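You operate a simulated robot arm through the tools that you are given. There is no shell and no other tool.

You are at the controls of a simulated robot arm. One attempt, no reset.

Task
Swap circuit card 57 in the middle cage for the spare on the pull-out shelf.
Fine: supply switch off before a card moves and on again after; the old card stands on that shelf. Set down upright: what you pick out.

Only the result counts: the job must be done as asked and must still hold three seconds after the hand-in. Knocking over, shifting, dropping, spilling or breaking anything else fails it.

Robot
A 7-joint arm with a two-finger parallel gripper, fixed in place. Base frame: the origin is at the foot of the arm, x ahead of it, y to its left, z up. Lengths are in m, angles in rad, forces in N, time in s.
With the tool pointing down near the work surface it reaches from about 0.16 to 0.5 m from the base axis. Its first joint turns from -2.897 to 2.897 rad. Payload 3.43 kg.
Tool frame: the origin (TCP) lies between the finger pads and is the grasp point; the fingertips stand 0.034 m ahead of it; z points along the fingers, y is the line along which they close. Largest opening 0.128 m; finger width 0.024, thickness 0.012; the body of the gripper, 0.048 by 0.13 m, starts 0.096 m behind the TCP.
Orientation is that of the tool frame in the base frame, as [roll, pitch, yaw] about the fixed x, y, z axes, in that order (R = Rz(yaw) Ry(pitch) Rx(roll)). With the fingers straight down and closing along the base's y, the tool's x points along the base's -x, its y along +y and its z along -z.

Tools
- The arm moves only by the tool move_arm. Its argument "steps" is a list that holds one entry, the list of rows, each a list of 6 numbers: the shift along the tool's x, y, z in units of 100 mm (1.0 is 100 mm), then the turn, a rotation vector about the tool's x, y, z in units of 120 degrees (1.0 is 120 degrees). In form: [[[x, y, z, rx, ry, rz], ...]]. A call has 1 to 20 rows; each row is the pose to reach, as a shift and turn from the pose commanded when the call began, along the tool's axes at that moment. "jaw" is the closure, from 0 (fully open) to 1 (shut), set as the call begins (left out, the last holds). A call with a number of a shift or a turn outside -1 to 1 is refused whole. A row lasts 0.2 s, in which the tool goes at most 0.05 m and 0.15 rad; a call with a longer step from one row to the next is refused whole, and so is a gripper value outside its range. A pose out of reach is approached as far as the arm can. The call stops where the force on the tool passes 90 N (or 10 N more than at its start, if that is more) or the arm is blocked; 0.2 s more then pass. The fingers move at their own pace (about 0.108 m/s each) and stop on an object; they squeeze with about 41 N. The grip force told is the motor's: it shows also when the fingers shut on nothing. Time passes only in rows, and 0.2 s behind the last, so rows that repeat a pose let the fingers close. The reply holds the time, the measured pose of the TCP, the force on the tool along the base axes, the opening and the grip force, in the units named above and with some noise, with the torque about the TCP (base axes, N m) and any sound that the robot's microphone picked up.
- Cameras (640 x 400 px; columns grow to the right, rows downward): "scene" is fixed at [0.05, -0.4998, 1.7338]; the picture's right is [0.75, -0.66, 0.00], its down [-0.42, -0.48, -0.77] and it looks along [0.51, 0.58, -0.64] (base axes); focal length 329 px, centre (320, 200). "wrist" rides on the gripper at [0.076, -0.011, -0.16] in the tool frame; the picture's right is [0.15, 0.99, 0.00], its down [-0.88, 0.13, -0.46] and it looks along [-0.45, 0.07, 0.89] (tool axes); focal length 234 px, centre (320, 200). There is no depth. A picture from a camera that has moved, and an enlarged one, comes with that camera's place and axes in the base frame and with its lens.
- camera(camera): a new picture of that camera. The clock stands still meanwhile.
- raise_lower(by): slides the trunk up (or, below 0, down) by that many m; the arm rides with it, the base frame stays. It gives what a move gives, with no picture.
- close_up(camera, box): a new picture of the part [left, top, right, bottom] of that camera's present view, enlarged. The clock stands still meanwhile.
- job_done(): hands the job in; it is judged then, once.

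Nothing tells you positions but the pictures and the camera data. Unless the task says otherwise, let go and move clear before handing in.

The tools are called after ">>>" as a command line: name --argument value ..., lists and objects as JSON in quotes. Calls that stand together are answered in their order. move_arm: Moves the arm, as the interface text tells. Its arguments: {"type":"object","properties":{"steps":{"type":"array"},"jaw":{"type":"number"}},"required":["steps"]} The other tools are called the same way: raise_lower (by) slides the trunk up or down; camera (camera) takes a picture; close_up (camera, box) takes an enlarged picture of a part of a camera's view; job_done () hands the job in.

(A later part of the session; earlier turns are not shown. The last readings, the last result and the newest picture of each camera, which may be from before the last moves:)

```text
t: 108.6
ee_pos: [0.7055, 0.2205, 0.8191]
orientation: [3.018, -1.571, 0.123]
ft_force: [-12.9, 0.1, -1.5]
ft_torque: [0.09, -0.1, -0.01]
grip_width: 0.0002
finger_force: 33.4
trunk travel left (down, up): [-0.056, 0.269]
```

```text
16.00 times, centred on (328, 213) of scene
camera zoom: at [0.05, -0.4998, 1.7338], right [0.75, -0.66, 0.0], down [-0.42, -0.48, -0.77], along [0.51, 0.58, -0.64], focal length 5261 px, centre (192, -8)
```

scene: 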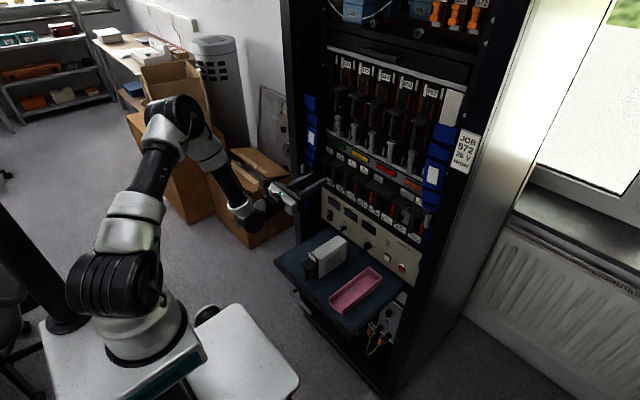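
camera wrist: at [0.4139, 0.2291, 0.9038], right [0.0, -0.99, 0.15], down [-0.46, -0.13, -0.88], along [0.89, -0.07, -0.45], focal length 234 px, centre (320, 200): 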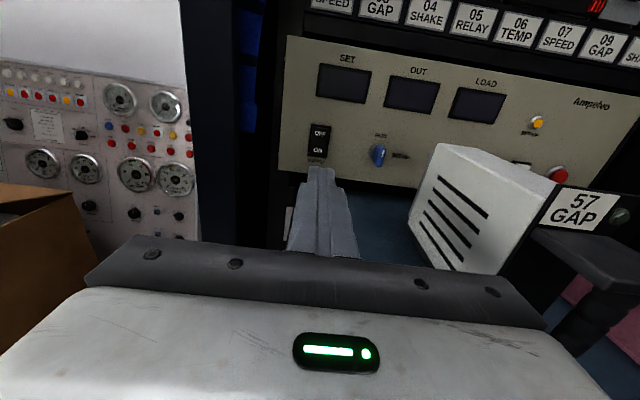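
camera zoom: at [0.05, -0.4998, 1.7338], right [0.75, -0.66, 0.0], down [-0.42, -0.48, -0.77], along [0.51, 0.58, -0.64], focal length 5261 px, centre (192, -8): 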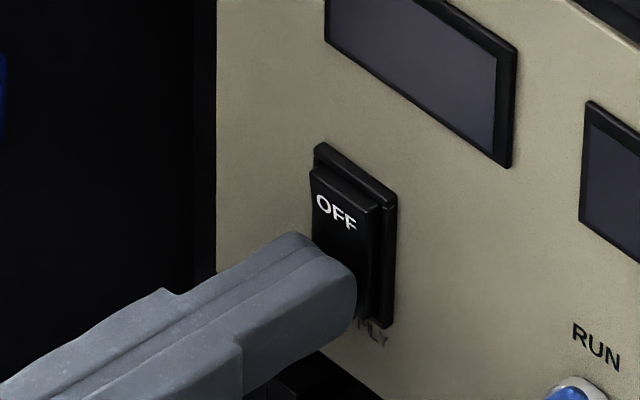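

The rocker is moving but hasn't clicked over yet, so I'll press a little further.

>>> move_arm --steps '[[[0, 0, 0.01, 0, 0, 0], [0, 0, 0.02, 0, 0, 0], [0, 0, 0.02, 0, 0, 0]]]'

>>> close_up --camera "scene" --box '[312, 203, 344, 223]'

```text
t: 109.4
ee_pos: [0.7042, 0.2204, 0.8181]
orientation: [3.029, -1.57, 0.113]
ft_force: [-55.0, -4.8, -1.8]
ft_torque: [0.62, -0.41, -0.14]
grip_width: 0.0001
finger_force: 32.8
trunk travel left (down, up): [-0.056, 0.269]
```

```text
16.00 times, centred on (328, 213) of scene
camera zoom: at [0.05, -0.4998, 1.7338], right [0.75, -0.66, 0.0], down [-0.42, -0.48, -0.77], along [0.51, 0.58, -0.64], focal length 5261 px, centre (192, -8)
```

zoom: 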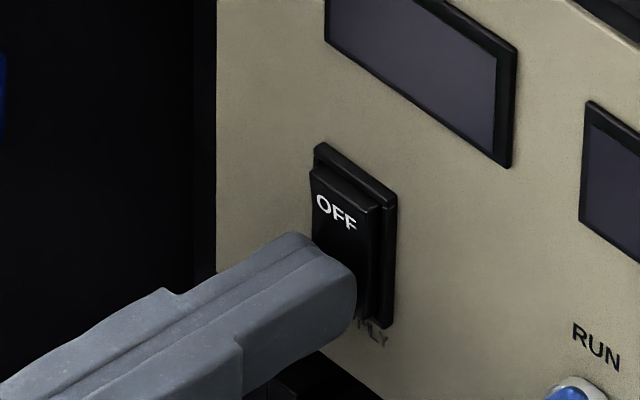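

It is blocked because I'm pressing too near the pivot: OFF took an 18 mm offset and I'm only at 10 mm. I'll back off, go 7 mm lower and press again.

>>> move_arm --steps '[[[0, 0, -0.05, 0, 0, 0], [0, 0, -0.12, 0, 0, 0], [-0.04, 0.01, -0.15, 0, 0, 0], [-0.072, 0.015, -0.15, 0, 0, 0], [-0.072, 0.015, -0.15, 0, 0, 0]]]'

>>> close_up --camera "scene" --box '[312, 203, 344, 223]'

>>> close_up --camera "wrist" --box '[272, 130, 368, 190]'

```text
t: 110.6
ee_pos: [0.6928, 0.2195, 0.8127]
orientation: [-0.436, -1.569, -2.709]
ft_force: [0.2, -0.4, 0.2]
ft_torque: [0.0, 0.0, 0.02]
grip_width: 0.0
finger_force: 33.0
trunk travel left (down, up): [-0.056, 0.269]
```

```text
16.00 times, centred on (328, 213) of scene
camera zoom: at [0.05, -0.4998, 1.7338], right [0.75, -0.66, 0.0], down [-0.42, -0.48, -0.77], along [0.51, 0.58, -0.64], focal length 5261 px, centre (192, -8)
```

zoom: 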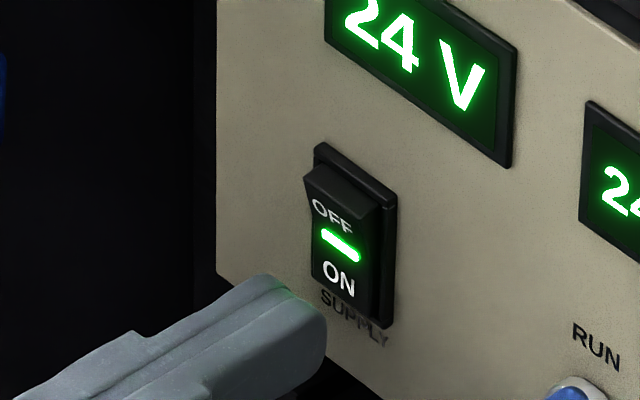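

```text
6.67 times, centred on (320, 160) of wrist
camera zoom: at [0.5336, 0.2293, 0.888], right [0.0, -0.99, 0.15], down [-0.46, -0.13, -0.88], along [0.89, -0.07, -0.45], focal length 1561 px, centre (320, 467)
```

zoom: 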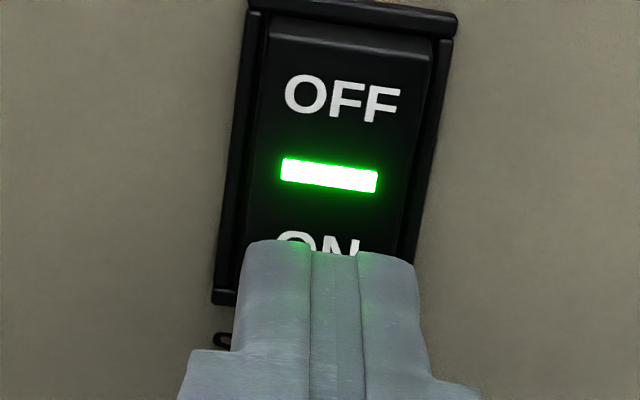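

The switch is ON again: the rocker's green bar and the 24 V display are lit. I'll back away and check the indicator lamps.

>>> move_arm --steps '[[[0, 0, -0.15, 0, 0, 0], [0, 0, -0.4, 0, 0, 0], [0, 0, -0.65, 0, 0, 0], [0, 0, -0.9, 0, 0, 0], [0, 0, -1.0, 0, 0, 0], [0, 0, -1.0, 0, 0, 0]]]'

>>> camera --camera "scene"

>>> close_up --camera "scene" --box '[310, 130, 438, 210]'

>>> close_up --camera "scene" --box '[312, 190, 440, 270]'

>>> close_up --camera "scene" --box '[270, 220, 430, 320]'

```text
t: 112.0
ee_pos: [0.5935, 0.2203, 0.8118]
orientation: [-0.441, -1.57, -2.701]
ft_force: [0.1, -0.4, 0.7]
ft_torque: [0.0, -0.02, 0.0]
grip_width: 0.0
finger_force: 32.9
trunk travel left (down, up): [-0.056, 0.269]
```

```text
taken
```

scene: 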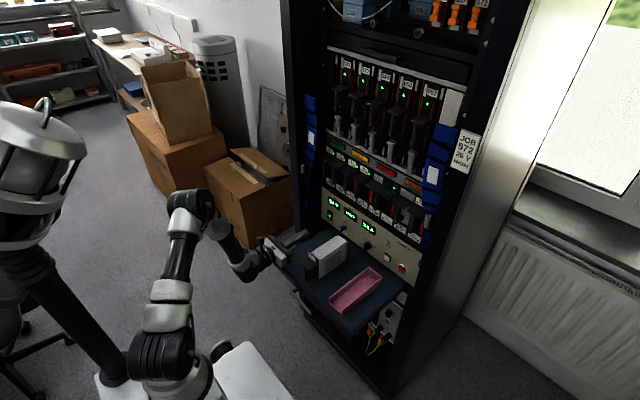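

```text
5.00 times, centred on (374, 170) of scene
camera zoom: at [0.05, -0.4998, 1.7338], right [0.75, -0.66, 0.0], down [-0.42, -0.48, -0.77], along [0.51, 0.58, -0.64], focal length 1644 px, centre (50, 350)
```

zoom: 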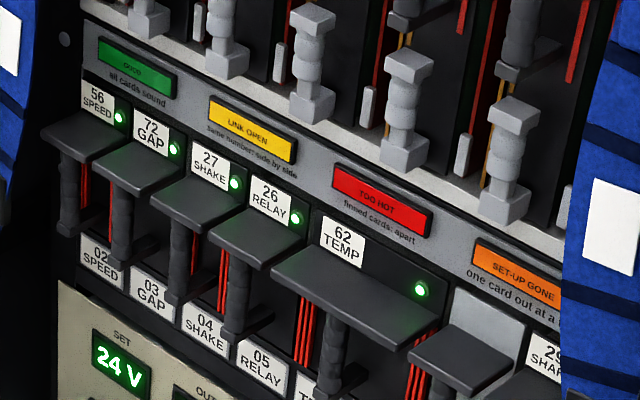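

```text
5.00 times, centred on (376, 230) of scene
camera zoom: at [0.05, -0.4998, 1.7338], right [0.75, -0.66, 0.0], down [-0.42, -0.48, -0.77], along [0.51, 0.58, -0.64], focal length 1644 px, centre (40, 50)
```

zoom: 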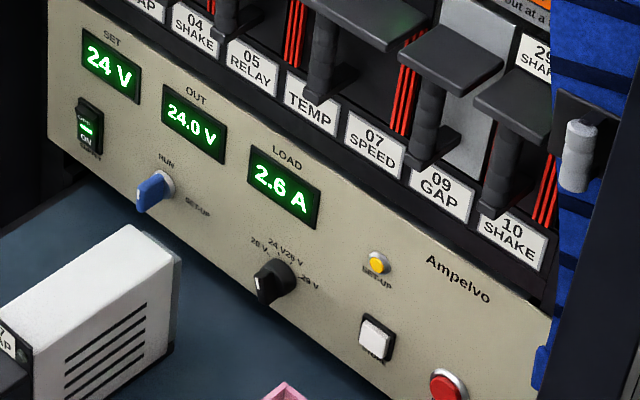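

```text
4.00 times, centred on (350, 270) of scene
camera zoom: at [0.05, -0.4998, 1.7338], right [0.75, -0.66, 0.0], down [-0.42, -0.48, -0.77], along [0.51, 0.58, -0.64], focal length 1315 px, centre (200, -80)
```

zoom: 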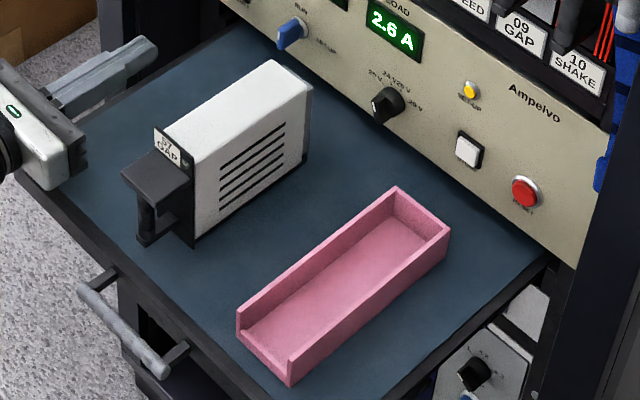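

All card lights are on, including 72, and the output is back to 24.0 V and 2.6 A, but the GOOD lamp isn't lit yet. It may need time, so I'll wait a few seconds away from the rack and look again.

>>> move_arm --steps '[[[0, 0, 0, 0, 0, 0], [0, 0, 0, 0, 0, 0], [0, 0, 0, 0, 0, 0], [0, 0, 0, 0, 0, 0], [0, 0, 0, 0, 0, 0], [0, 0, 0, 0, 0, 0], [0, 0, 0, 0, 0, 0], [0, 0, 0, 0, 0, 0], [0, 0, 0, 0, 0, 0], [0, 0, 0, 0, 0, 0], [0, 0, 0, 0, 0, 0], [0, 0, 0, 0, 0, 0], [0, 0, 0, 0, 0, 0], [0, 0, 0, 0, 0, 0], [0, 0, 0, 0, 0, 0]]]'

>>> close_up --camera "scene" --box '[310, 130, 438, 210]'

>>> close_up --camera "scene" --box '[312, 190, 440, 270]'

>>> close_up --camera "scene" --box '[320, 40, 480, 140]'

```text
t: 115.2
ee_pos: [0.593, 0.2204, 0.8121]
orientation: [-3.076, -1.57, -0.064]
ft_force: [-0.9, 0.0, -0.3]
ft_torque: [-0.03, -0.01, -0.03]
grip_width: 0.0
finger_force: 32.4
trunk travel left (down, up): [-0.056, 0.269]
```

```text
5.00 times, centred on (374, 170) of scene
camera zoom: at [0.05, -0.4998, 1.7338], right [0.75, -0.66, 0.0], down [-0.42, -0.48, -0.77], along [0.51, 0.58, -0.64], focal length 1644 px, centre (50, 350)
```

zoom: 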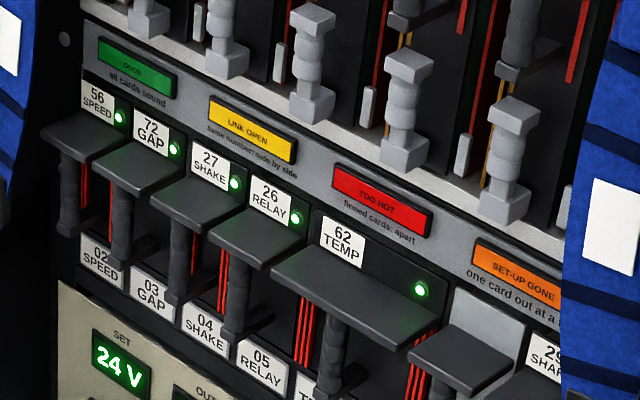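

```text
5.00 times, centred on (376, 230) of scene
camera zoom: at [0.05, -0.4998, 1.7338], right [0.75, -0.66, 0.0], down [-0.42, -0.48, -0.77], along [0.51, 0.58, -0.64], focal length 1644 px, centre (40, 50)
```

zoom: 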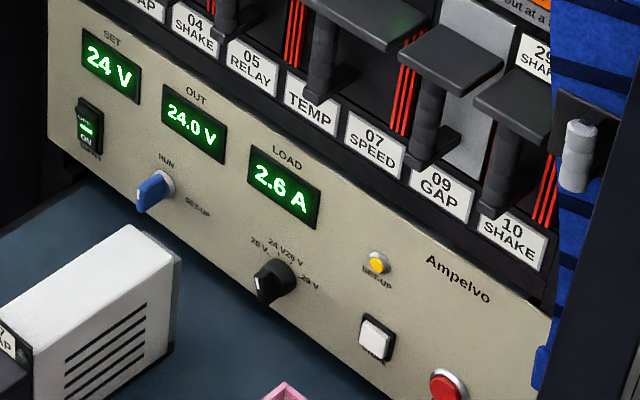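

```text
4.00 times, centred on (400, 90) of scene
camera zoom: at [0.05, -0.4998, 1.7338], right [0.75, -0.66, 0.0], down [-0.42, -0.48, -0.77], along [0.51, 0.58, -0.64], focal length 1315 px, centre (0, 640)
```

zoom: 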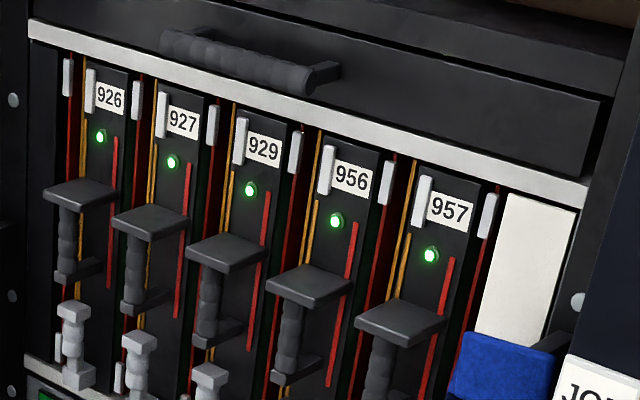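

No fault lamp is lit and the load is as before, but GOOD is still dark. I'll wait longer to see whether the self-check takes more time.

>>> move_arm --steps '[[[0, 0, 0, 0, 0, 0], [0, 0, 0, 0, 0, 0], [0, 0, 0, 0, 0, 0], [0, 0, 0, 0, 0, 0], [0, 0, 0, 0, 0, 0], [0, 0, 0, 0, 0, 0], [0, 0, 0, 0, 0, 0], [0, 0, 0, 0, 0, 0], [0, 0, 0, 0, 0, 0], [0, 0, 0, 0, 0, 0], [0, 0, 0, 0, 0, 0], [0, 0, 0, 0, 0, 0], [0, 0, 0, 0, 0, 0], [0, 0, 0, 0, 0, 0], [0, 0, 0, 0, 0, 0], [0, 0, 0, 0, 0, 0], [0, 0, 0, 0, 0, 0], [0, 0, 0, 0, 0, 0], [0, 0, 0, 0, 0, 0], [0, 0, 0, 0, 0, 0]]]'

>>> move_arm --steps '[[[0, 0, 0, 0, 0, 0], [0, 0, 0, 0, 0, 0], [0, 0, 0, 0, 0, 0], [0, 0, 0, 0, 0, 0], [0, 0, 0, 0, 0, 0], [0, 0, 0, 0, 0, 0], [0, 0, 0, 0, 0, 0], [0, 0, 0, 0, 0, 0], [0, 0, 0, 0, 0, 0], [0, 0, 0, 0, 0, 0], [0, 0, 0, 0, 0, 0], [0, 0, 0, 0, 0, 0], [0, 0, 0, 0, 0, 0], [0, 0, 0, 0, 0, 0], [0, 0, 0, 0, 0, 0], [0, 0, 0, 0, 0, 0], [0, 0, 0, 0, 0, 0], [0, 0, 0, 0, 0, 0], [0, 0, 0, 0, 0, 0], [0, 0, 0, 0, 0, 0]]]'

>>> close_up --camera "scene" --box '[310, 130, 438, 210]'

>>> close_up --camera "scene" --box '[316, 128, 380, 168]'

>>> close_up --camera "scene" --box '[370, 210, 434, 270]'

```text
t: 119.4
ee_pos: [0.5929, 0.221, 0.8122]
orientation: [3.046, -1.57, 0.094]
ft_force: [0.3, 0.2, -0.2]
ft_torque: [-0.01, -0.01, -0.01]
grip_width: 0.0
finger_force: 33.2
trunk travel left (down, up): [-0.056, 0.269]
```

```text
t: 123.6
ee_pos: [0.5932, 0.2207, 0.8113]
orientation: [-3.117, -1.57, -0.024]
ft_force: [-0.2, 0.0, 0.8]
ft_torque: [0.02, 0.0, 0.02]
grip_width: 0.0
finger_force: 32.9
trunk travel left (down, up): [-0.056, 0.269]
```

```text
5.00 times, centred on (374, 170) of scene
camera zoom: at [0.05, -0.4998, 1.7338], right [0.75, -0.66, 0.0], down [-0.42, -0.48, -0.77], along [0.51, 0.58, -0.64], focal length 1644 px, centre (50, 350)
```

zoom: 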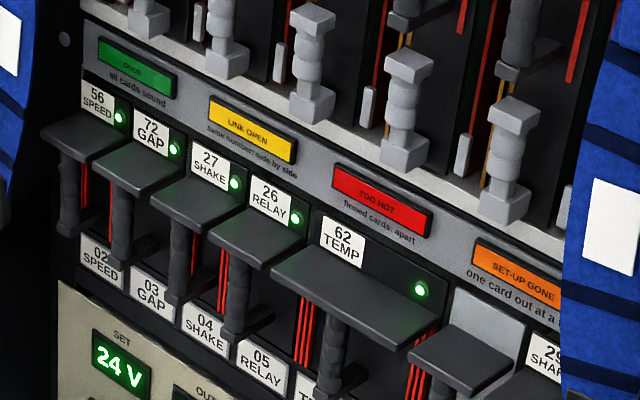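

```text
10.00 times, centred on (348, 148) of scene
camera zoom: at [0.05, -0.4998, 1.7338], right [0.75, -0.66, 0.0], down [-0.42, -0.48, -0.77], along [0.51, 0.58, -0.64], focal length 3288 px, centre (40, 720)
```

zoom: 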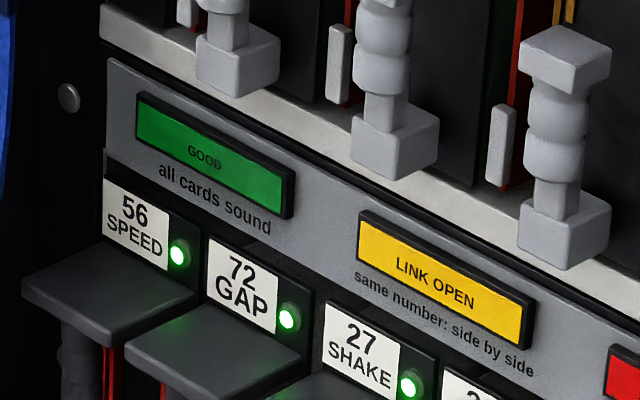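

```text
6.67 times, centred on (402, 240) of scene
camera zoom: at [0.05, -0.4998, 1.7338], right [0.75, -0.66, 0.0], down [-0.42, -0.48, -0.77], along [0.51, 0.58, -0.64], focal length 2192 px, centre (-227, -67)
```

zoom: 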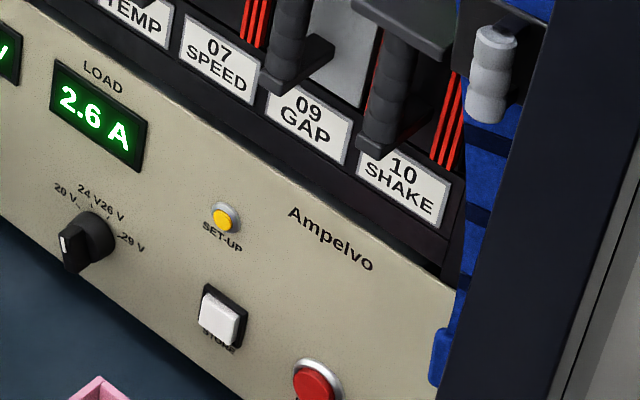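

GOOD is still dark with no fault lamp lit. I'll pull back and use the wrist camera to inspect the whole cage, including card 29 and the seating of 72 and 27.

>>> move_arm --steps '[[[0, 0, -0.25, 0, 0, 0], [0, 0, -0.5, 0, 0, 0], [0, 0.2, -0.7, 0, 0, 0], [0, 0.4, -0.7, 0, 0, 0], [0, 0.5, -0.7, 0, 0, 0], [0, 0.5, -0.7, 0, 0, 0]]]'

>>> raise_lower --by 0.26

>>> camera --camera "wrist"

>>> close_up --camera "wrist" --box '[270, 70, 430, 170]'

>>> close_up --camera "wrist" --box '[400, 90, 560, 190]'

```text
t: 125.0
ee_pos: [0.5237, 0.1691, 0.8112]
orientation: [-0.131, -1.57, -3.011]
ft_force: [-0.3, 0.2, -0.5]
ft_torque: [-0.01, 0.03, -0.02]
grip_width: 0.0
finger_force: 33.2
trunk travel left (down, up): [-0.056, 0.269]
```

```text
t: 127.7
ee_pos: [0.5229, 0.1667, 1.0688]
orientation: [-2.821, -1.569, -0.323]
ft_force: [0.0, -0.4, 0.2]
ft_torque: [0.01, 0.0, -0.01]
grip_width: 0.0002
finger_force: 33.1
trunk travel left (down, up): [-0.316, 0.009]
```

```text
taken
camera wrist: at [0.3636, 0.179, 1.1468], right [0.0, -0.99, 0.15], down [-0.46, -0.13, -0.88], along [0.89, -0.07, -0.45], focal length 234 px, centre (320, 200)
```

wrist: 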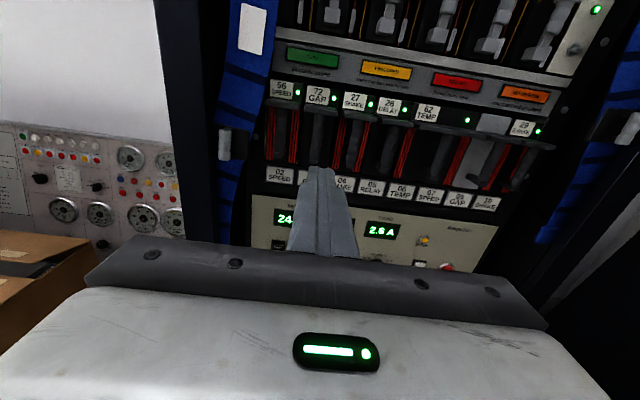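

```text
4.00 times, centred on (350, 120) of wrist
camera zoom: at [0.3636, 0.179, 1.1468], right [0.0, -0.99, 0.15], down [-0.46, -0.13, -0.88], along [0.89, -0.07, -0.45], focal length 937 px, centre (200, 520)
```

zoom: 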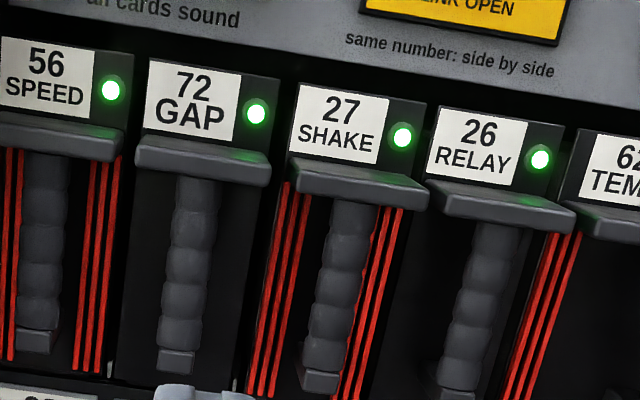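

```text
4.00 times, centred on (480, 140) of wrist
camera zoom: at [0.3636, 0.179, 1.1468], right [0.0, -0.99, 0.15], down [-0.46, -0.13, -0.88], along [0.89, -0.07, -0.45], focal length 937 px, centre (-320, 440)
```

zoom: 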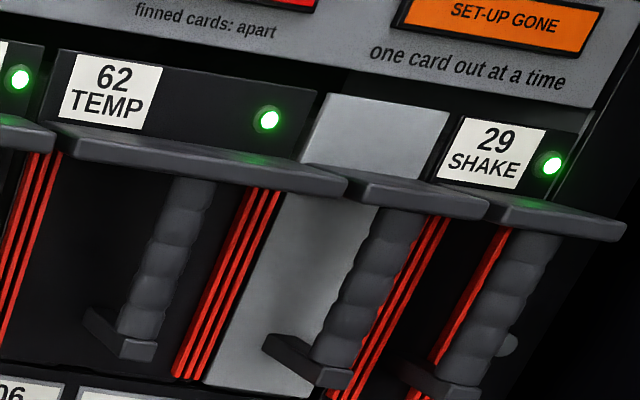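

Every card's own light is on, but card 27 looks about 1.8 mm right of its original place and GOOD is still dark. I'll give the self-check more time first.

>>> move_arm --steps '[[[0, 0, 0, 0, 0, 0], [0, 0, 0, 0, 0, 0], [0, 0, 0, 0, 0, 0], [0, 0, 0, 0, 0, 0], [0, 0, 0, 0, 0, 0], [0, 0, 0, 0, 0, 0], [0, 0, 0, 0, 0, 0], [0, 0, 0, 0, 0, 0], [0, 0, 0, 0, 0, 0], [0, 0, 0, 0, 0, 0], [0, 0, 0, 0, 0, 0], [0, 0, 0, 0, 0, 0], [0, 0, 0, 0, 0, 0], [0, 0, 0, 0, 0, 0], [0, 0, 0, 0, 0, 0], [0, 0, 0, 0, 0, 0], [0, 0, 0, 0, 0, 0], [0, 0, 0, 0, 0, 0], [0, 0, 0, 0, 0, 0], [0, 0, 0, 0, 0, 0]]]'

>>> move_arm --steps '[[[0, 0, 0, 0, 0, 0], [0, 0, 0, 0, 0, 0], [0, 0, 0, 0, 0, 0], [0, 0, 0, 0, 0, 0], [0, 0, 0, 0, 0, 0], [0, 0, 0, 0, 0, 0], [0, 0, 0, 0, 0, 0], [0, 0, 0, 0, 0, 0], [0, 0, 0, 0, 0, 0], [0, 0, 0, 0, 0, 0], [0, 0, 0, 0, 0, 0], [0, 0, 0, 0, 0, 0], [0, 0, 0, 0, 0, 0], [0, 0, 0, 0, 0, 0], [0, 0, 0, 0, 0, 0], [0, 0, 0, 0, 0, 0], [0, 0, 0, 0, 0, 0], [0, 0, 0, 0, 0, 0], [0, 0, 0, 0, 0, 0], [0, 0, 0, 0, 0, 0]]]'

>>> move_arm --steps '[[[0, 0, 0, 0, 0, 0], [0, 0, 0, 0, 0, 0], [0, 0, 0, 0, 0, 0], [0, 0, 0, 0, 0, 0], [0, 0, 0, 0, 0, 0], [0, 0, 0, 0, 0, 0], [0, 0, 0, 0, 0, 0], [0, 0, 0, 0, 0, 0], [0, 0, 0, 0, 0, 0], [0, 0, 0, 0, 0, 0], [0, 0, 0, 0, 0, 0], [0, 0, 0, 0, 0, 0], [0, 0, 0, 0, 0, 0], [0, 0, 0, 0, 0, 0], [0, 0, 0, 0, 0, 0], [0, 0, 0, 0, 0, 0], [0, 0, 0, 0, 0, 0], [0, 0, 0, 0, 0, 0], [0, 0, 0, 0, 0, 0], [0, 0, 0, 0, 0, 0]]]'

>>> close_up --camera "scene" --box '[310, 130, 438, 210]'

>>> close_up --camera "scene" --box '[320, 150, 368, 180]'

>>> close_up --camera "scene" --box '[324, 168, 372, 198]'

>>> close_up --camera "scene" --box '[444, 122, 492, 176]'

```text
t: 131.9
ee_pos: [0.5238, 0.168, 1.0708]
orientation: [-3.125, -1.57, -0.015]
ft_force: [0.4, -0.8, -0.1]
ft_torque: [-0.04, 0.02, 0.0]
grip_width: 0.0
finger_force: 32.8
trunk travel left (down, up): [-0.316, 0.009]
```

```text
t: 136.1
ee_pos: [0.5232, 0.1686, 1.0712]
orientation: [0.178, -1.569, 2.963]
ft_force: [-0.7, 0.3, -0.2]
ft_torque: [-0.01, 0.0, 0.0]
grip_width: 0.0002
finger_force: 32.9
trunk travel left (down, up): [-0.316, 0.009]
```

```text
t: 140.3
ee_pos: [0.5221, 0.168, 1.0707]
orientation: [0.087, -1.571, 3.052]
ft_force: [-0.1, 0.0, 0.0]
ft_torque: [-0.02, -0.02, 0.0]
grip_width: 0.0
finger_force: 32.9
trunk travel left (down, up): [-0.316, 0.009]
```

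```text
5.00 times, centred on (374, 170) of scene
camera zoom: at [0.05, -0.4998, 1.7338], right [0.75, -0.66, 0.0], down [-0.42, -0.48, -0.77], along [0.51, 0.58, -0.64], focal length 1644 px, centre (50, 350)
```

zoom: 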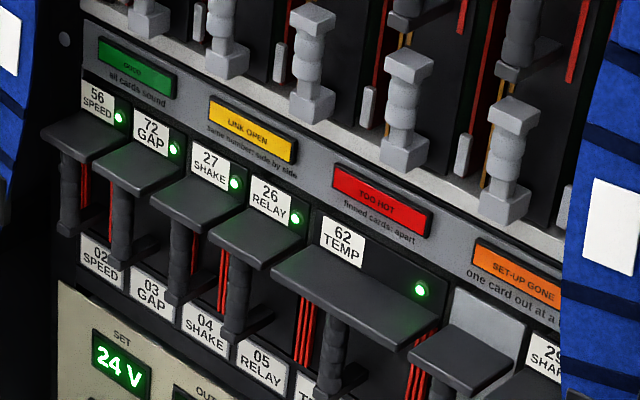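

```text
13.33 times, centred on (344, 165) of scene
camera zoom: at [0.05, -0.4998, 1.7338], right [0.75, -0.66, 0.0], down [-0.42, -0.48, -0.77], along [0.51, 0.58, -0.64], focal length 4384 px, centre (0, 667)
```

zoom: 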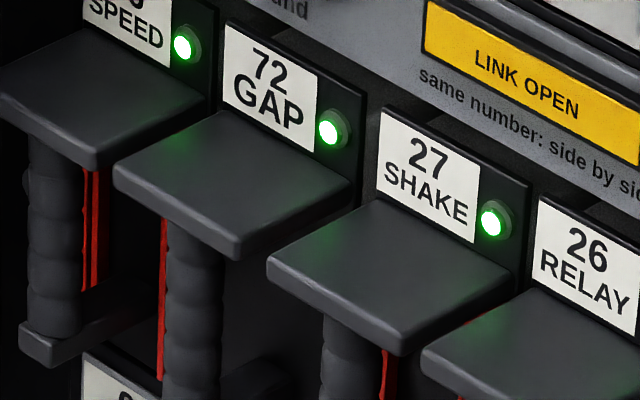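

```text
13.33 times, centred on (348, 183) of scene
camera zoom: at [0.05, -0.4998, 1.7338], right [0.75, -0.66, 0.0], down [-0.42, -0.48, -0.77], along [0.51, 0.58, -0.64], focal length 4384 px, centre (-53, 427)
```

zoom: 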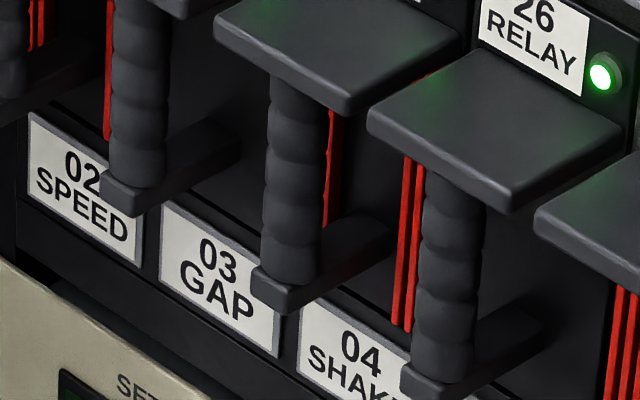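

```text
7.41 times, centred on (468, 149) of scene
camera zoom: at [0.05, -0.4998, 1.7338], right [0.75, -0.66, 0.0], down [-0.42, -0.48, -0.77], along [0.51, 0.58, -0.64], focal length 2436 px, centre (-776, 578)
```

zoom: 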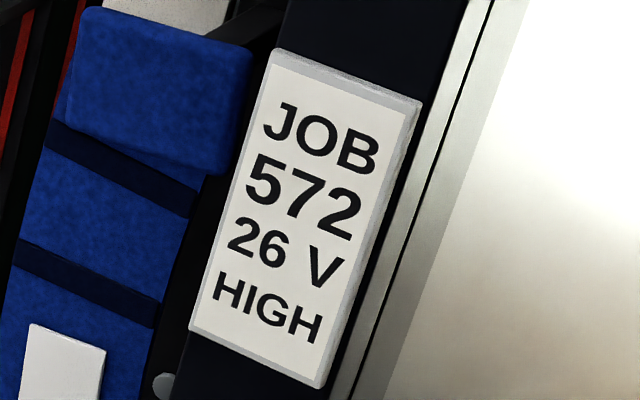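

GOOD stays dark after 30 s. Card 72 sits about 1 mm short of card 57's depth, and 27 is about 1.8 mm right of where it started. I'd rather leave both properly home, and cards should only move with the supply off, so I'll switch it off first.

>>> move_arm --steps '[[[0, -0.2, 0, 0, 0, 0], [0, -0.4, 0, 0, 0, 0], [0, -0.505, 0, 0, 0, 0], [0, -0.505, 0, 0, 0, 0]]]'

>>> raise_lower --by -0.224

>>> move_arm --steps '[[[0, 0, 0.25, 0, 0, 0], [0, 0, 0.5, 0, 0, 0], [0, 0, 0.75, 0, 0, 0], [0, 0, 1.0, 0, 0, 0], [0, 0, 1.0, 0, 0, 0]]]'

>>> close_up --camera "wrist" --box '[272, 120, 368, 180]'

```text
t: 141.3
ee_pos: [0.524, 0.2191, 1.0718]
orientation: [1.06, -1.571, 2.081]
ft_force: [-0.2, -0.2, -0.5]
ft_torque: [0.01, 0.02, 0.02]
grip_width: 0.0
finger_force: 33.0
trunk travel left (down, up): [-0.316, 0.009]
```

```text
t: 143.7
ee_pos: [0.5243, 0.2178, 0.8467]
orientation: [0.179, -1.57, 2.962]
ft_force: [0.4, -0.4, 0.3]
ft_torque: [0.0, 0.01, -0.01]
grip_width: 0.0001
finger_force: 33.2
trunk travel left (down, up): [-0.092, 0.233]
```

```text
t: 144.9
ee_pos: [0.623, 0.2186, 0.8456]
orientation: [-2.221, -1.571, -0.922]
ft_force: [0.3, 0.0, -0.5]
ft_torque: [0.01, 0.01, 0.01]
grip_width: 0.0001
finger_force: 33.0
trunk travel left (down, up): [-0.092, 0.233]
```

```text
6.67 times, centred on (320, 150) of wrist
camera zoom: at [0.4641, 0.2288, 0.9224], right [0.0, -0.99, 0.15], down [-0.46, -0.13, -0.88], along [0.89, -0.07, -0.45], focal length 1561 px, centre (320, 533)
```

zoom: 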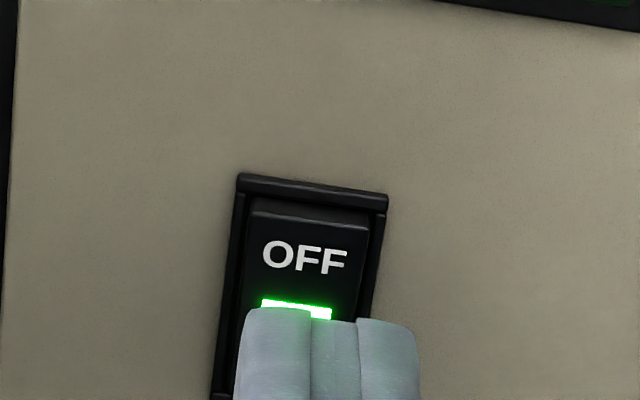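

Aligned as for the first OFF press. I'll advance and press.

>>> move_arm --steps '[[[0, 0, 0.25, 0, 0, 0], [0, 0, 0.5, 0, 0, 0], [0, 0, 0.7, 0, 0, 0], [0, 0, 0.75, 0, 0, 0], [0, 0, 0.78, 0, 0, 0], [0, 0, 0.8, 0, 0, 0], [0, 0, 0.82, 0, 0, 0]]]'

>>> close_up --camera "scene" --box '[312, 203, 344, 223]'

```text
t: 146.5
ee_pos: [0.7063, 0.2189, 0.8464]
orientation: [-0.525, -1.57, -2.619]
ft_force: [-6.0, -0.4, 0.9]
ft_torque: [0.04, 0.09, -0.05]
grip_width: 0.0
finger_force: 33.2
trunk travel left (down, up): [-0.092, 0.233]
```

```text
16.00 times, centred on (328, 213) of scene
camera zoom: at [0.05, -0.4998, 1.7338], right [0.75, -0.66, 0.0], down [-0.42, -0.48, -0.77], along [0.51, 0.58, -0.64], focal length 5261 px, centre (192, -8)
```

zoom: 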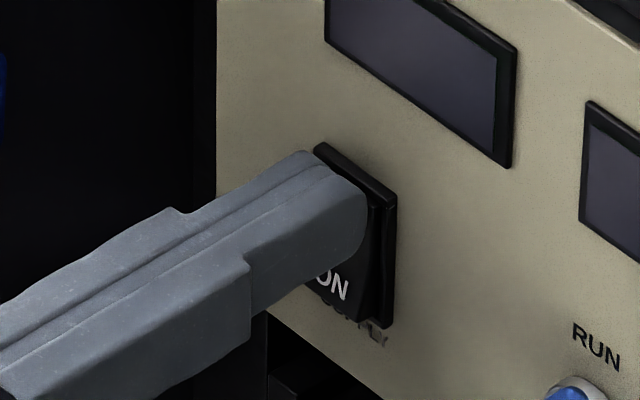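

The supply is off. I'll retreat, rise in front of the cage and line up with the front of 72's post.

>>> move_arm --steps '[[[0, 0, -0.15, 0, 0, 0], [0, 0, -0.4, 0, 0, 0], [0, 0, -0.7, 0, 0, 0], [0, 0, -1.0, 0, 0, 0], [0, 0, -1.0, 0, 0, 0]]]'

>>> raise_lower --by 0.228

>>> move_arm --steps '[[[0, 0.2, -0.1, 0, 0, 0], [0, 0.4, -0.1, 0, 0, 0], [0, 0.478, -0.1, 0, 0, 0], [0, 0.478, -0.1, 0, 0, 0]]]'

>>> camera --camera "wrist"

>>> close_up --camera "wrist" --box '[250, 80, 410, 180]'

```text
t: 147.7
ee_pos: [0.6052, 0.2182, 0.8474]
orientation: [-0.613, -1.571, -2.53]
ft_force: [0.2, 0.3, -0.1]
ft_torque: [-0.02, 0.0, 0.05]
grip_width: 0.0
finger_force: 33.6
trunk travel left (down, up): [-0.092, 0.233]
```

```text
t: 150.1
ee_pos: [0.605, 0.218, 1.0755]
orientation: [0.295, -1.569, 2.843]
ft_force: [-0.8, -0.5, -0.3]
ft_torque: [0.0, -0.02, 0.0]
grip_width: 0.0
finger_force: 32.7
trunk travel left (down, up): [-0.32, 0.005]
```

```text
t: 151.1
ee_pos: [0.5948, 0.1698, 1.075]
orientation: [-0.92, -1.571, -2.223]
ft_force: [0.0, 0.1, -0.1]
ft_torque: [0.02, -0.02, 0.02]
grip_width: 0.0
finger_force: 33.2
trunk travel left (down, up): [-0.32, 0.005]
```

```text
taken
camera wrist: at [0.4353, 0.1805, 1.1519], right [0.0, -0.99, 0.15], down [-0.46, -0.13, -0.88], along [0.89, -0.07, -0.45], focal length 234 px, centre (320, 200)
```

wrist: 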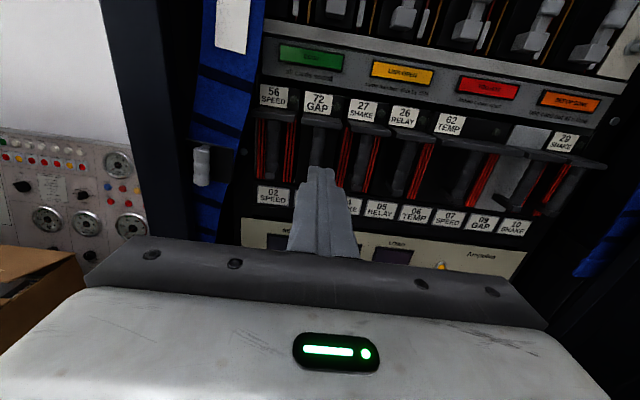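

```text
4.00 times, centred on (330, 130) of wrist
camera zoom: at [0.4353, 0.1805, 1.1519], right [0.0, -0.99, 0.15], down [-0.46, -0.13, -0.88], along [0.89, -0.07, -0.45], focal length 937 px, centre (280, 480)
```

zoom: 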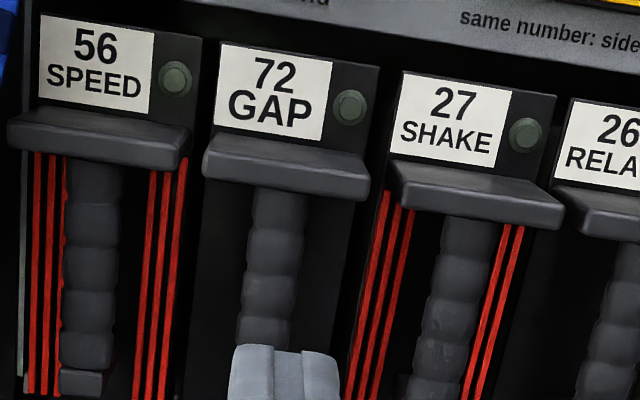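

72's post is at y about 0.173, and 27 is about 1.3 mm off its nominal spot. I'll align with 72's post and press it home gently with the closed fingertips.

>>> move_arm --steps '[[[0, -0.025, 0.2, 0, 0, 0], [0, -0.025, 0.4, 0, 0, 0], [0, -0.025, 0.6, 0, 0, 0], [0, -0.025, 0.66, 0, 0, 0], [0, -0.025, 0.66, 0, 0, 0]]]'

>>> close_up --camera "scene" --box '[300, 145, 380, 195]'

>>> close_up --camera "wrist" --box '[250, 80, 410, 180]'

```text
t: 152.3
ee_pos: [0.6609, 0.173, 1.074]
orientation: [-2.924, -1.57, -0.219]
ft_force: [0.1, 0.3, -0.3]
ft_torque: [0.0, -0.03, 0.01]
grip_width: 0.0001
finger_force: 32.8
trunk travel left (down, up): [-0.32, 0.005]
```

```text
8.00 times, centred on (340, 170) of scene
camera zoom: at [0.05, -0.4998, 1.7338], right [0.75, -0.66, 0.0], down [-0.42, -0.48, -0.77], along [0.51, 0.58, -0.64], focal length 2631 px, centre (160, 440)
```

zoom: 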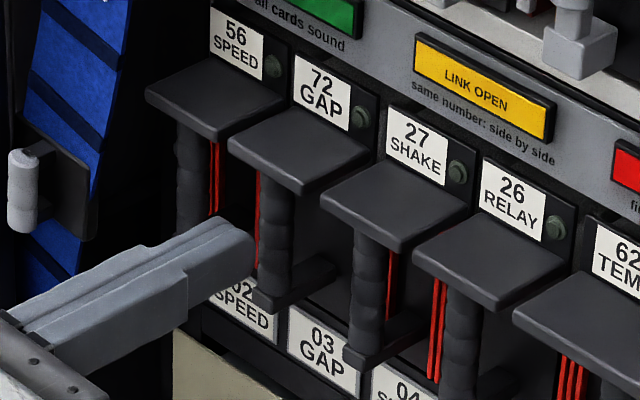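

```text
4.00 times, centred on (330, 130) of wrist
camera zoom: at [0.5022, 0.1837, 1.1514], right [0.0, -0.99, 0.15], down [-0.46, -0.13, -0.88], along [0.89, -0.07, -0.45], focal length 937 px, centre (280, 480)
```

zoom: 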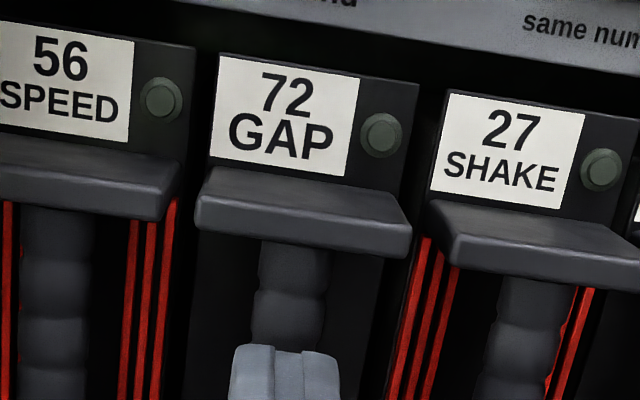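

Well aligned with the post. I'll press in small steps.

>>> move_arm --steps '[[[0, 0, 0.03, 0, 0, 0], [0, 0, 0.06, 0, 0, 0], [0, 0, 0.09, 0, 0, 0], [0, 0, 0.09, 0, 0, 0]]]'

```text
t: 153.3
ee_pos: [0.6707, 0.1733, 1.0748]
orientation: [-1.071, -1.57, -2.072]
ft_force: [0.4, 0.0, -0.3]
ft_torque: [-0.02, 0.0, -0.02]
grip_width: 0.0
finger_force: 33.3
trunk travel left (down, up): [-0.32, 0.005]
```

>>> move_arm --steps '[[[0, 0, 0.01, 0, 0, 0], [0, 0, 0.02, 0, 0, 0], [0, 0, 0.03, 0, 0, 0], [0, 0, 0.03, 0, 0, 0]]]'

>>> close_up --camera "scene" --box '[320, 150, 368, 180]'

```text
t: 154.3
ee_pos: [0.6743, 0.1722, 1.0751]
orientation: [-3.101, -1.57, -0.041]
ft_force: [-0.7, 1.2, -0.2]
ft_torque: [-0.03, 0.0, -0.01]
grip_width: 0.0
finger_force: 33.1
trunk travel left (down, up): [-0.32, 0.005]
```

```text
13.33 times, centred on (344, 165) of scene
camera zoom: at [0.05, -0.4998, 1.7338], right [0.75, -0.66, 0.0], down [-0.42, -0.48, -0.77], along [0.51, 0.58, -0.64], focal length 4384 px, centre (0, 667)
```

zoom: 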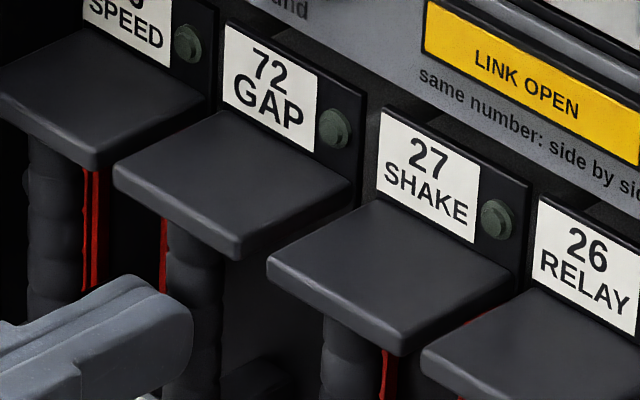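

>>> move_arm --steps '[[[0, 0, 0.01, 0, 0, 0], [0, 0, 0.02, 0, 0, 0], [0, 0, 0.03, 0, 0, 0], [0, 0, 0.03, 0, 0, 0]]]'

>>> close_up --camera "scene" --box '[320, 150, 368, 180]'

```text
t: 155.3
ee_pos: [0.6753, 0.1737, 1.077]
orientation: [0.133, -1.569, 3.006]
ft_force: [-5.6, -0.6, 0.6]
ft_torque: [-0.03, 0.0, -0.01]
grip_width: 0.0
finger_force: 33.5
trunk travel left (down, up): [-0.32, 0.005]
```

```text
13.33 times, centred on (344, 165) of scene
camera zoom: at [0.05, -0.4998, 1.7338], right [0.75, -0.66, 0.0], down [-0.42, -0.48, -0.77], along [0.51, 0.58, -0.64], focal length 4384 px, centre (0, 667)
```

zoom: 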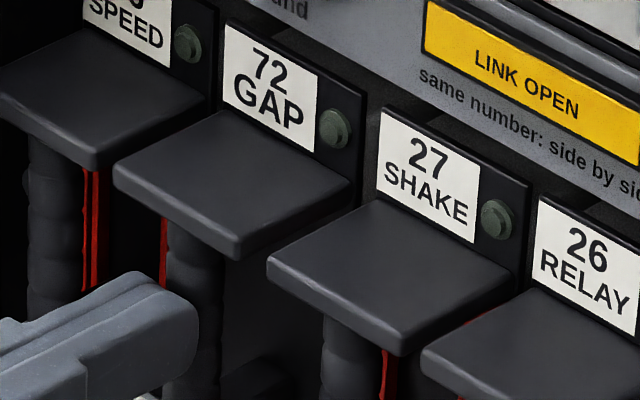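

Contact at about 6 N. I'll push on gently.

>>> move_arm --steps '[[[0, 0, 0.01, 0, 0, 0], [0, 0, 0.02, 0, 0, 0], [0, 0, 0.02, 0, 0, 0]]]'

>>> close_up --camera "scene" --box '[320, 150, 368, 180]'

```text
t: 156.1
ee_pos: [0.677, 0.173, 1.075]
orientation: [-2.763, -1.57, -0.382]
ft_force: [-6.4, -0.1, 1.7]
ft_torque: [0.02, 0.02, -0.04]
grip_width: 0.0
finger_force: 33.2
trunk travel left (down, up): [-0.32, 0.005]
```

```text
13.33 times, centred on (344, 165) of scene
camera zoom: at [0.05, -0.4998, 1.7338], right [0.75, -0.66, 0.0], down [-0.42, -0.48, -0.77], along [0.51, 0.58, -0.64], focal length 4384 px, centre (0, 667)
```

zoom: 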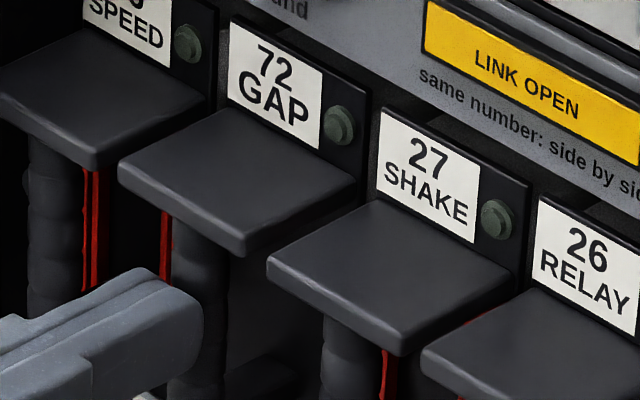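

>>> move_arm --steps '[[[0, 0, 0.01, 0, 0, 0], [0, 0, 0.02, 0, 0, 0], [0, 0, 0.02, 0, 0, 0]]]'

>>> close_up --camera "scene" --box '[320, 150, 368, 180]'

```text
t: 156.9
ee_pos: [0.6775, 0.1725, 1.0753]
orientation: [0.673, -1.57, 2.466]
ft_force: [-29.5, -3.6, 1.6]
ft_torque: [0.04, -0.04, -0.09]
grip_width: 0.0001
finger_force: 33.5
trunk travel left (down, up): [-0.32, 0.005]
```

```text
13.33 times, centred on (344, 165) of scene
camera zoom: at [0.05, -0.4998, 1.7338], right [0.75, -0.66, 0.0], down [-0.42, -0.48, -0.77], along [0.51, 0.58, -0.64], focal length 4384 px, centre (0, 667)
```

zoom: 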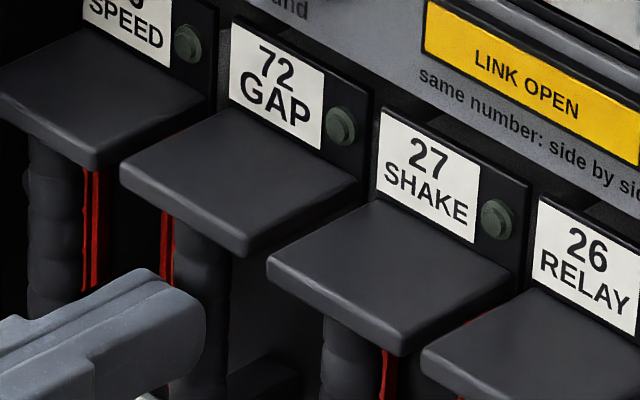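

Firm stop at 29 N, so card 72 is fully home. I'll retreat and see whether it stays.

>>> move_arm --steps '[[[0, 0, -0.05, 0, 0, 0], [0, 0, -0.2, 0, 0, 0], [0, 0, -0.45, 0, 0, 0], [0, 0, -0.7, 0, 0, 0], [0, 0, -0.7, 0, 0, 0]]]'

>>> close_up --camera "scene" --box '[320, 150, 368, 180]'

>>> close_up --camera "wrist" --box '[250, 80, 410, 180]'

```text
t: 158.1
ee_pos: [0.6105, 0.1739, 1.0761]
orientation: [2.751, -1.571, 0.386]
ft_force: [0.4, 0.0, -0.2]
ft_torque: [0.0, -0.01, -0.01]
grip_width: 0.0
finger_force: 32.9
trunk travel left (down, up): [-0.32, 0.005]
```

```text
13.33 times, centred on (344, 165) of scene
camera zoom: at [0.05, -0.4998, 1.7338], right [0.75, -0.66, 0.0], down [-0.42, -0.48, -0.77], along [0.51, 0.58, -0.64], focal length 4384 px, centre (0, 667)
```

zoom: 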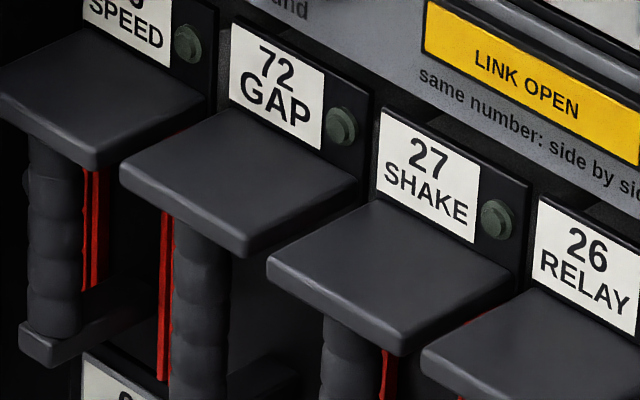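

```text
4.00 times, centred on (330, 130) of wrist
camera zoom: at [0.4512, 0.1834, 1.1518], right [0.0, -0.99, 0.15], down [-0.46, -0.13, -0.88], along [0.89, -0.07, -0.45], focal length 937 px, centre (280, 480)
```

zoom: 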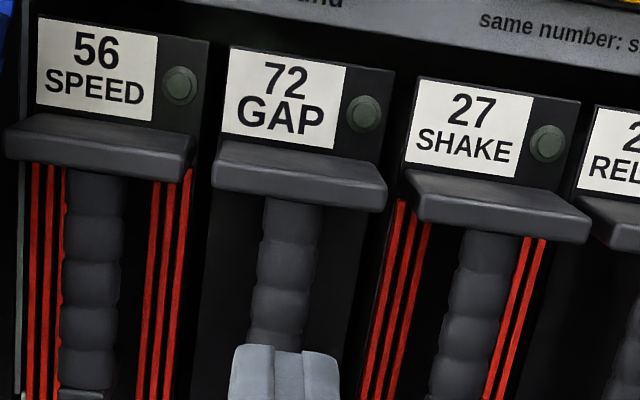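

Card 72 stays fully home. Next I'll nudge 27 back left by about 1.5 mm, starting with the closed fingers lined up between the posts of 27 and 26.

>>> move_arm --steps '[[[0, 0.2, 0, 0, 0, 0], [0, 0.45, 0, 0, 0, 0], [0, 0.7, 0, 0, 0, 0], [0, 0.79, 0, 0, 0, 0], [0, 0.79, 0, 0, 0, 0]]]'

>>> close_up --camera "wrist" --box '[250, 80, 410, 180]'

>>> camera --camera "wrist"

```text
t: 159.3
ee_pos: [0.6104, 0.0929, 1.0766]
orientation: [2.266, -1.57, 0.876]
ft_force: [-0.5, 0.5, -0.3]
ft_torque: [-0.01, 0.02, 0.0]
grip_width: 0.0001
finger_force: 33.2
trunk travel left (down, up): [-0.32, 0.005]
```

```text
4.00 times, centred on (330, 130) of wrist
camera zoom: at [0.451, 0.1039, 1.1534], right [0.0, -0.99, 0.15], down [-0.46, -0.13, -0.88], along [0.89, -0.07, -0.45], focal length 937 px, centre (280, 480)
```

zoom: 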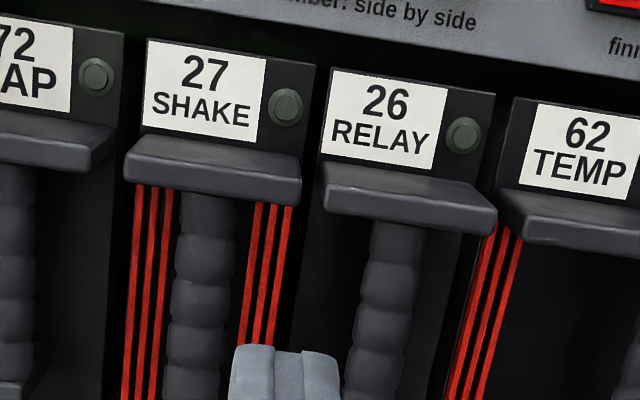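

```text
taken
camera wrist: at [0.451, 0.1039, 1.1534], right [0.0, -0.99, 0.15], down [-0.46, -0.13, -0.88], along [0.89, -0.07, -0.45], focal length 234 px, centre (320, 200)
```

wrist: 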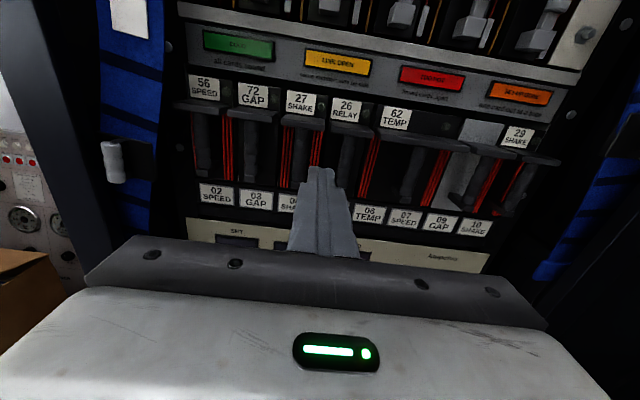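

The gap between the posts of 27 and 26 is clear on both sides. I'll advance so only the tips overlap the posts.

>>> move_arm --steps '[[[0, 0.005, 0.2, 0, 0, 0], [0, 0.01, 0.4, 0, 0, 0], [0, 0.01, 0.6, 0, 0, 0], [0, 0.01, 0.72, 0, 0, 0], [0, 0.01, 0.72, 0, 0, 0]]]'

>>> close_up --camera "scene" --box '[324, 155, 388, 195]'

>>> close_up --camera "wrist" --box '[250, 100, 410, 200]'

```text
t: 160.5
ee_pos: [0.6829, 0.092, 1.0762]
orientation: [-2.43, -1.57, -0.711]
ft_force: [-0.2, -0.4, 0.1]
ft_torque: [0.02, 0.0, 0.0]
grip_width: 0.0
finger_force: 32.9
trunk travel left (down, up): [-0.32, 0.005]
```

```text
10.00 times, centred on (356, 175) of scene
camera zoom: at [0.05, -0.4998, 1.7338], right [0.75, -0.66, 0.0], down [-0.42, -0.48, -0.77], along [0.51, 0.58, -0.64], focal length 3288 px, centre (-40, 450)
```

zoom: 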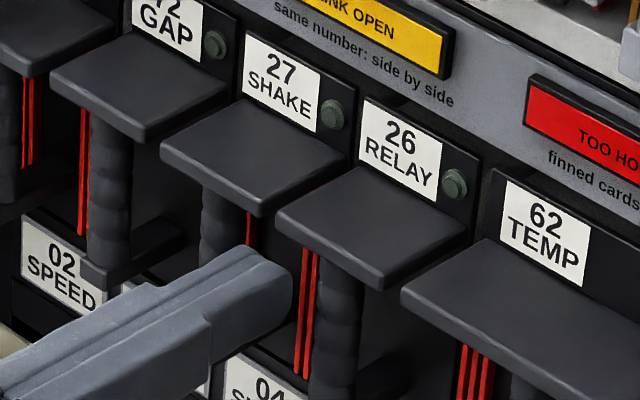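

```text
4.00 times, centred on (330, 150) of wrist
camera zoom: at [0.5238, 0.1034, 1.1528], right [0.0, -0.99, 0.15], down [-0.46, -0.13, -0.88], along [0.89, -0.07, -0.45], focal length 937 px, centre (280, 400)
```

zoom: 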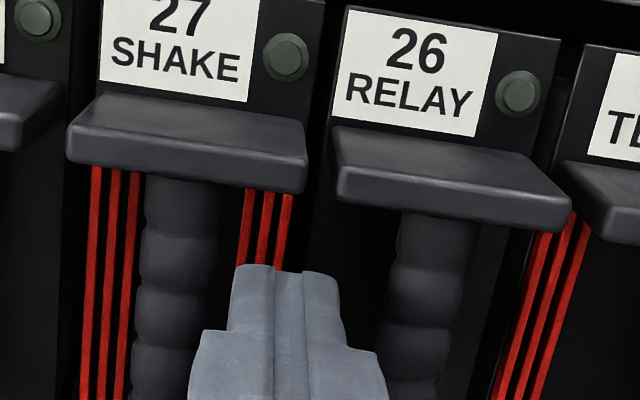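

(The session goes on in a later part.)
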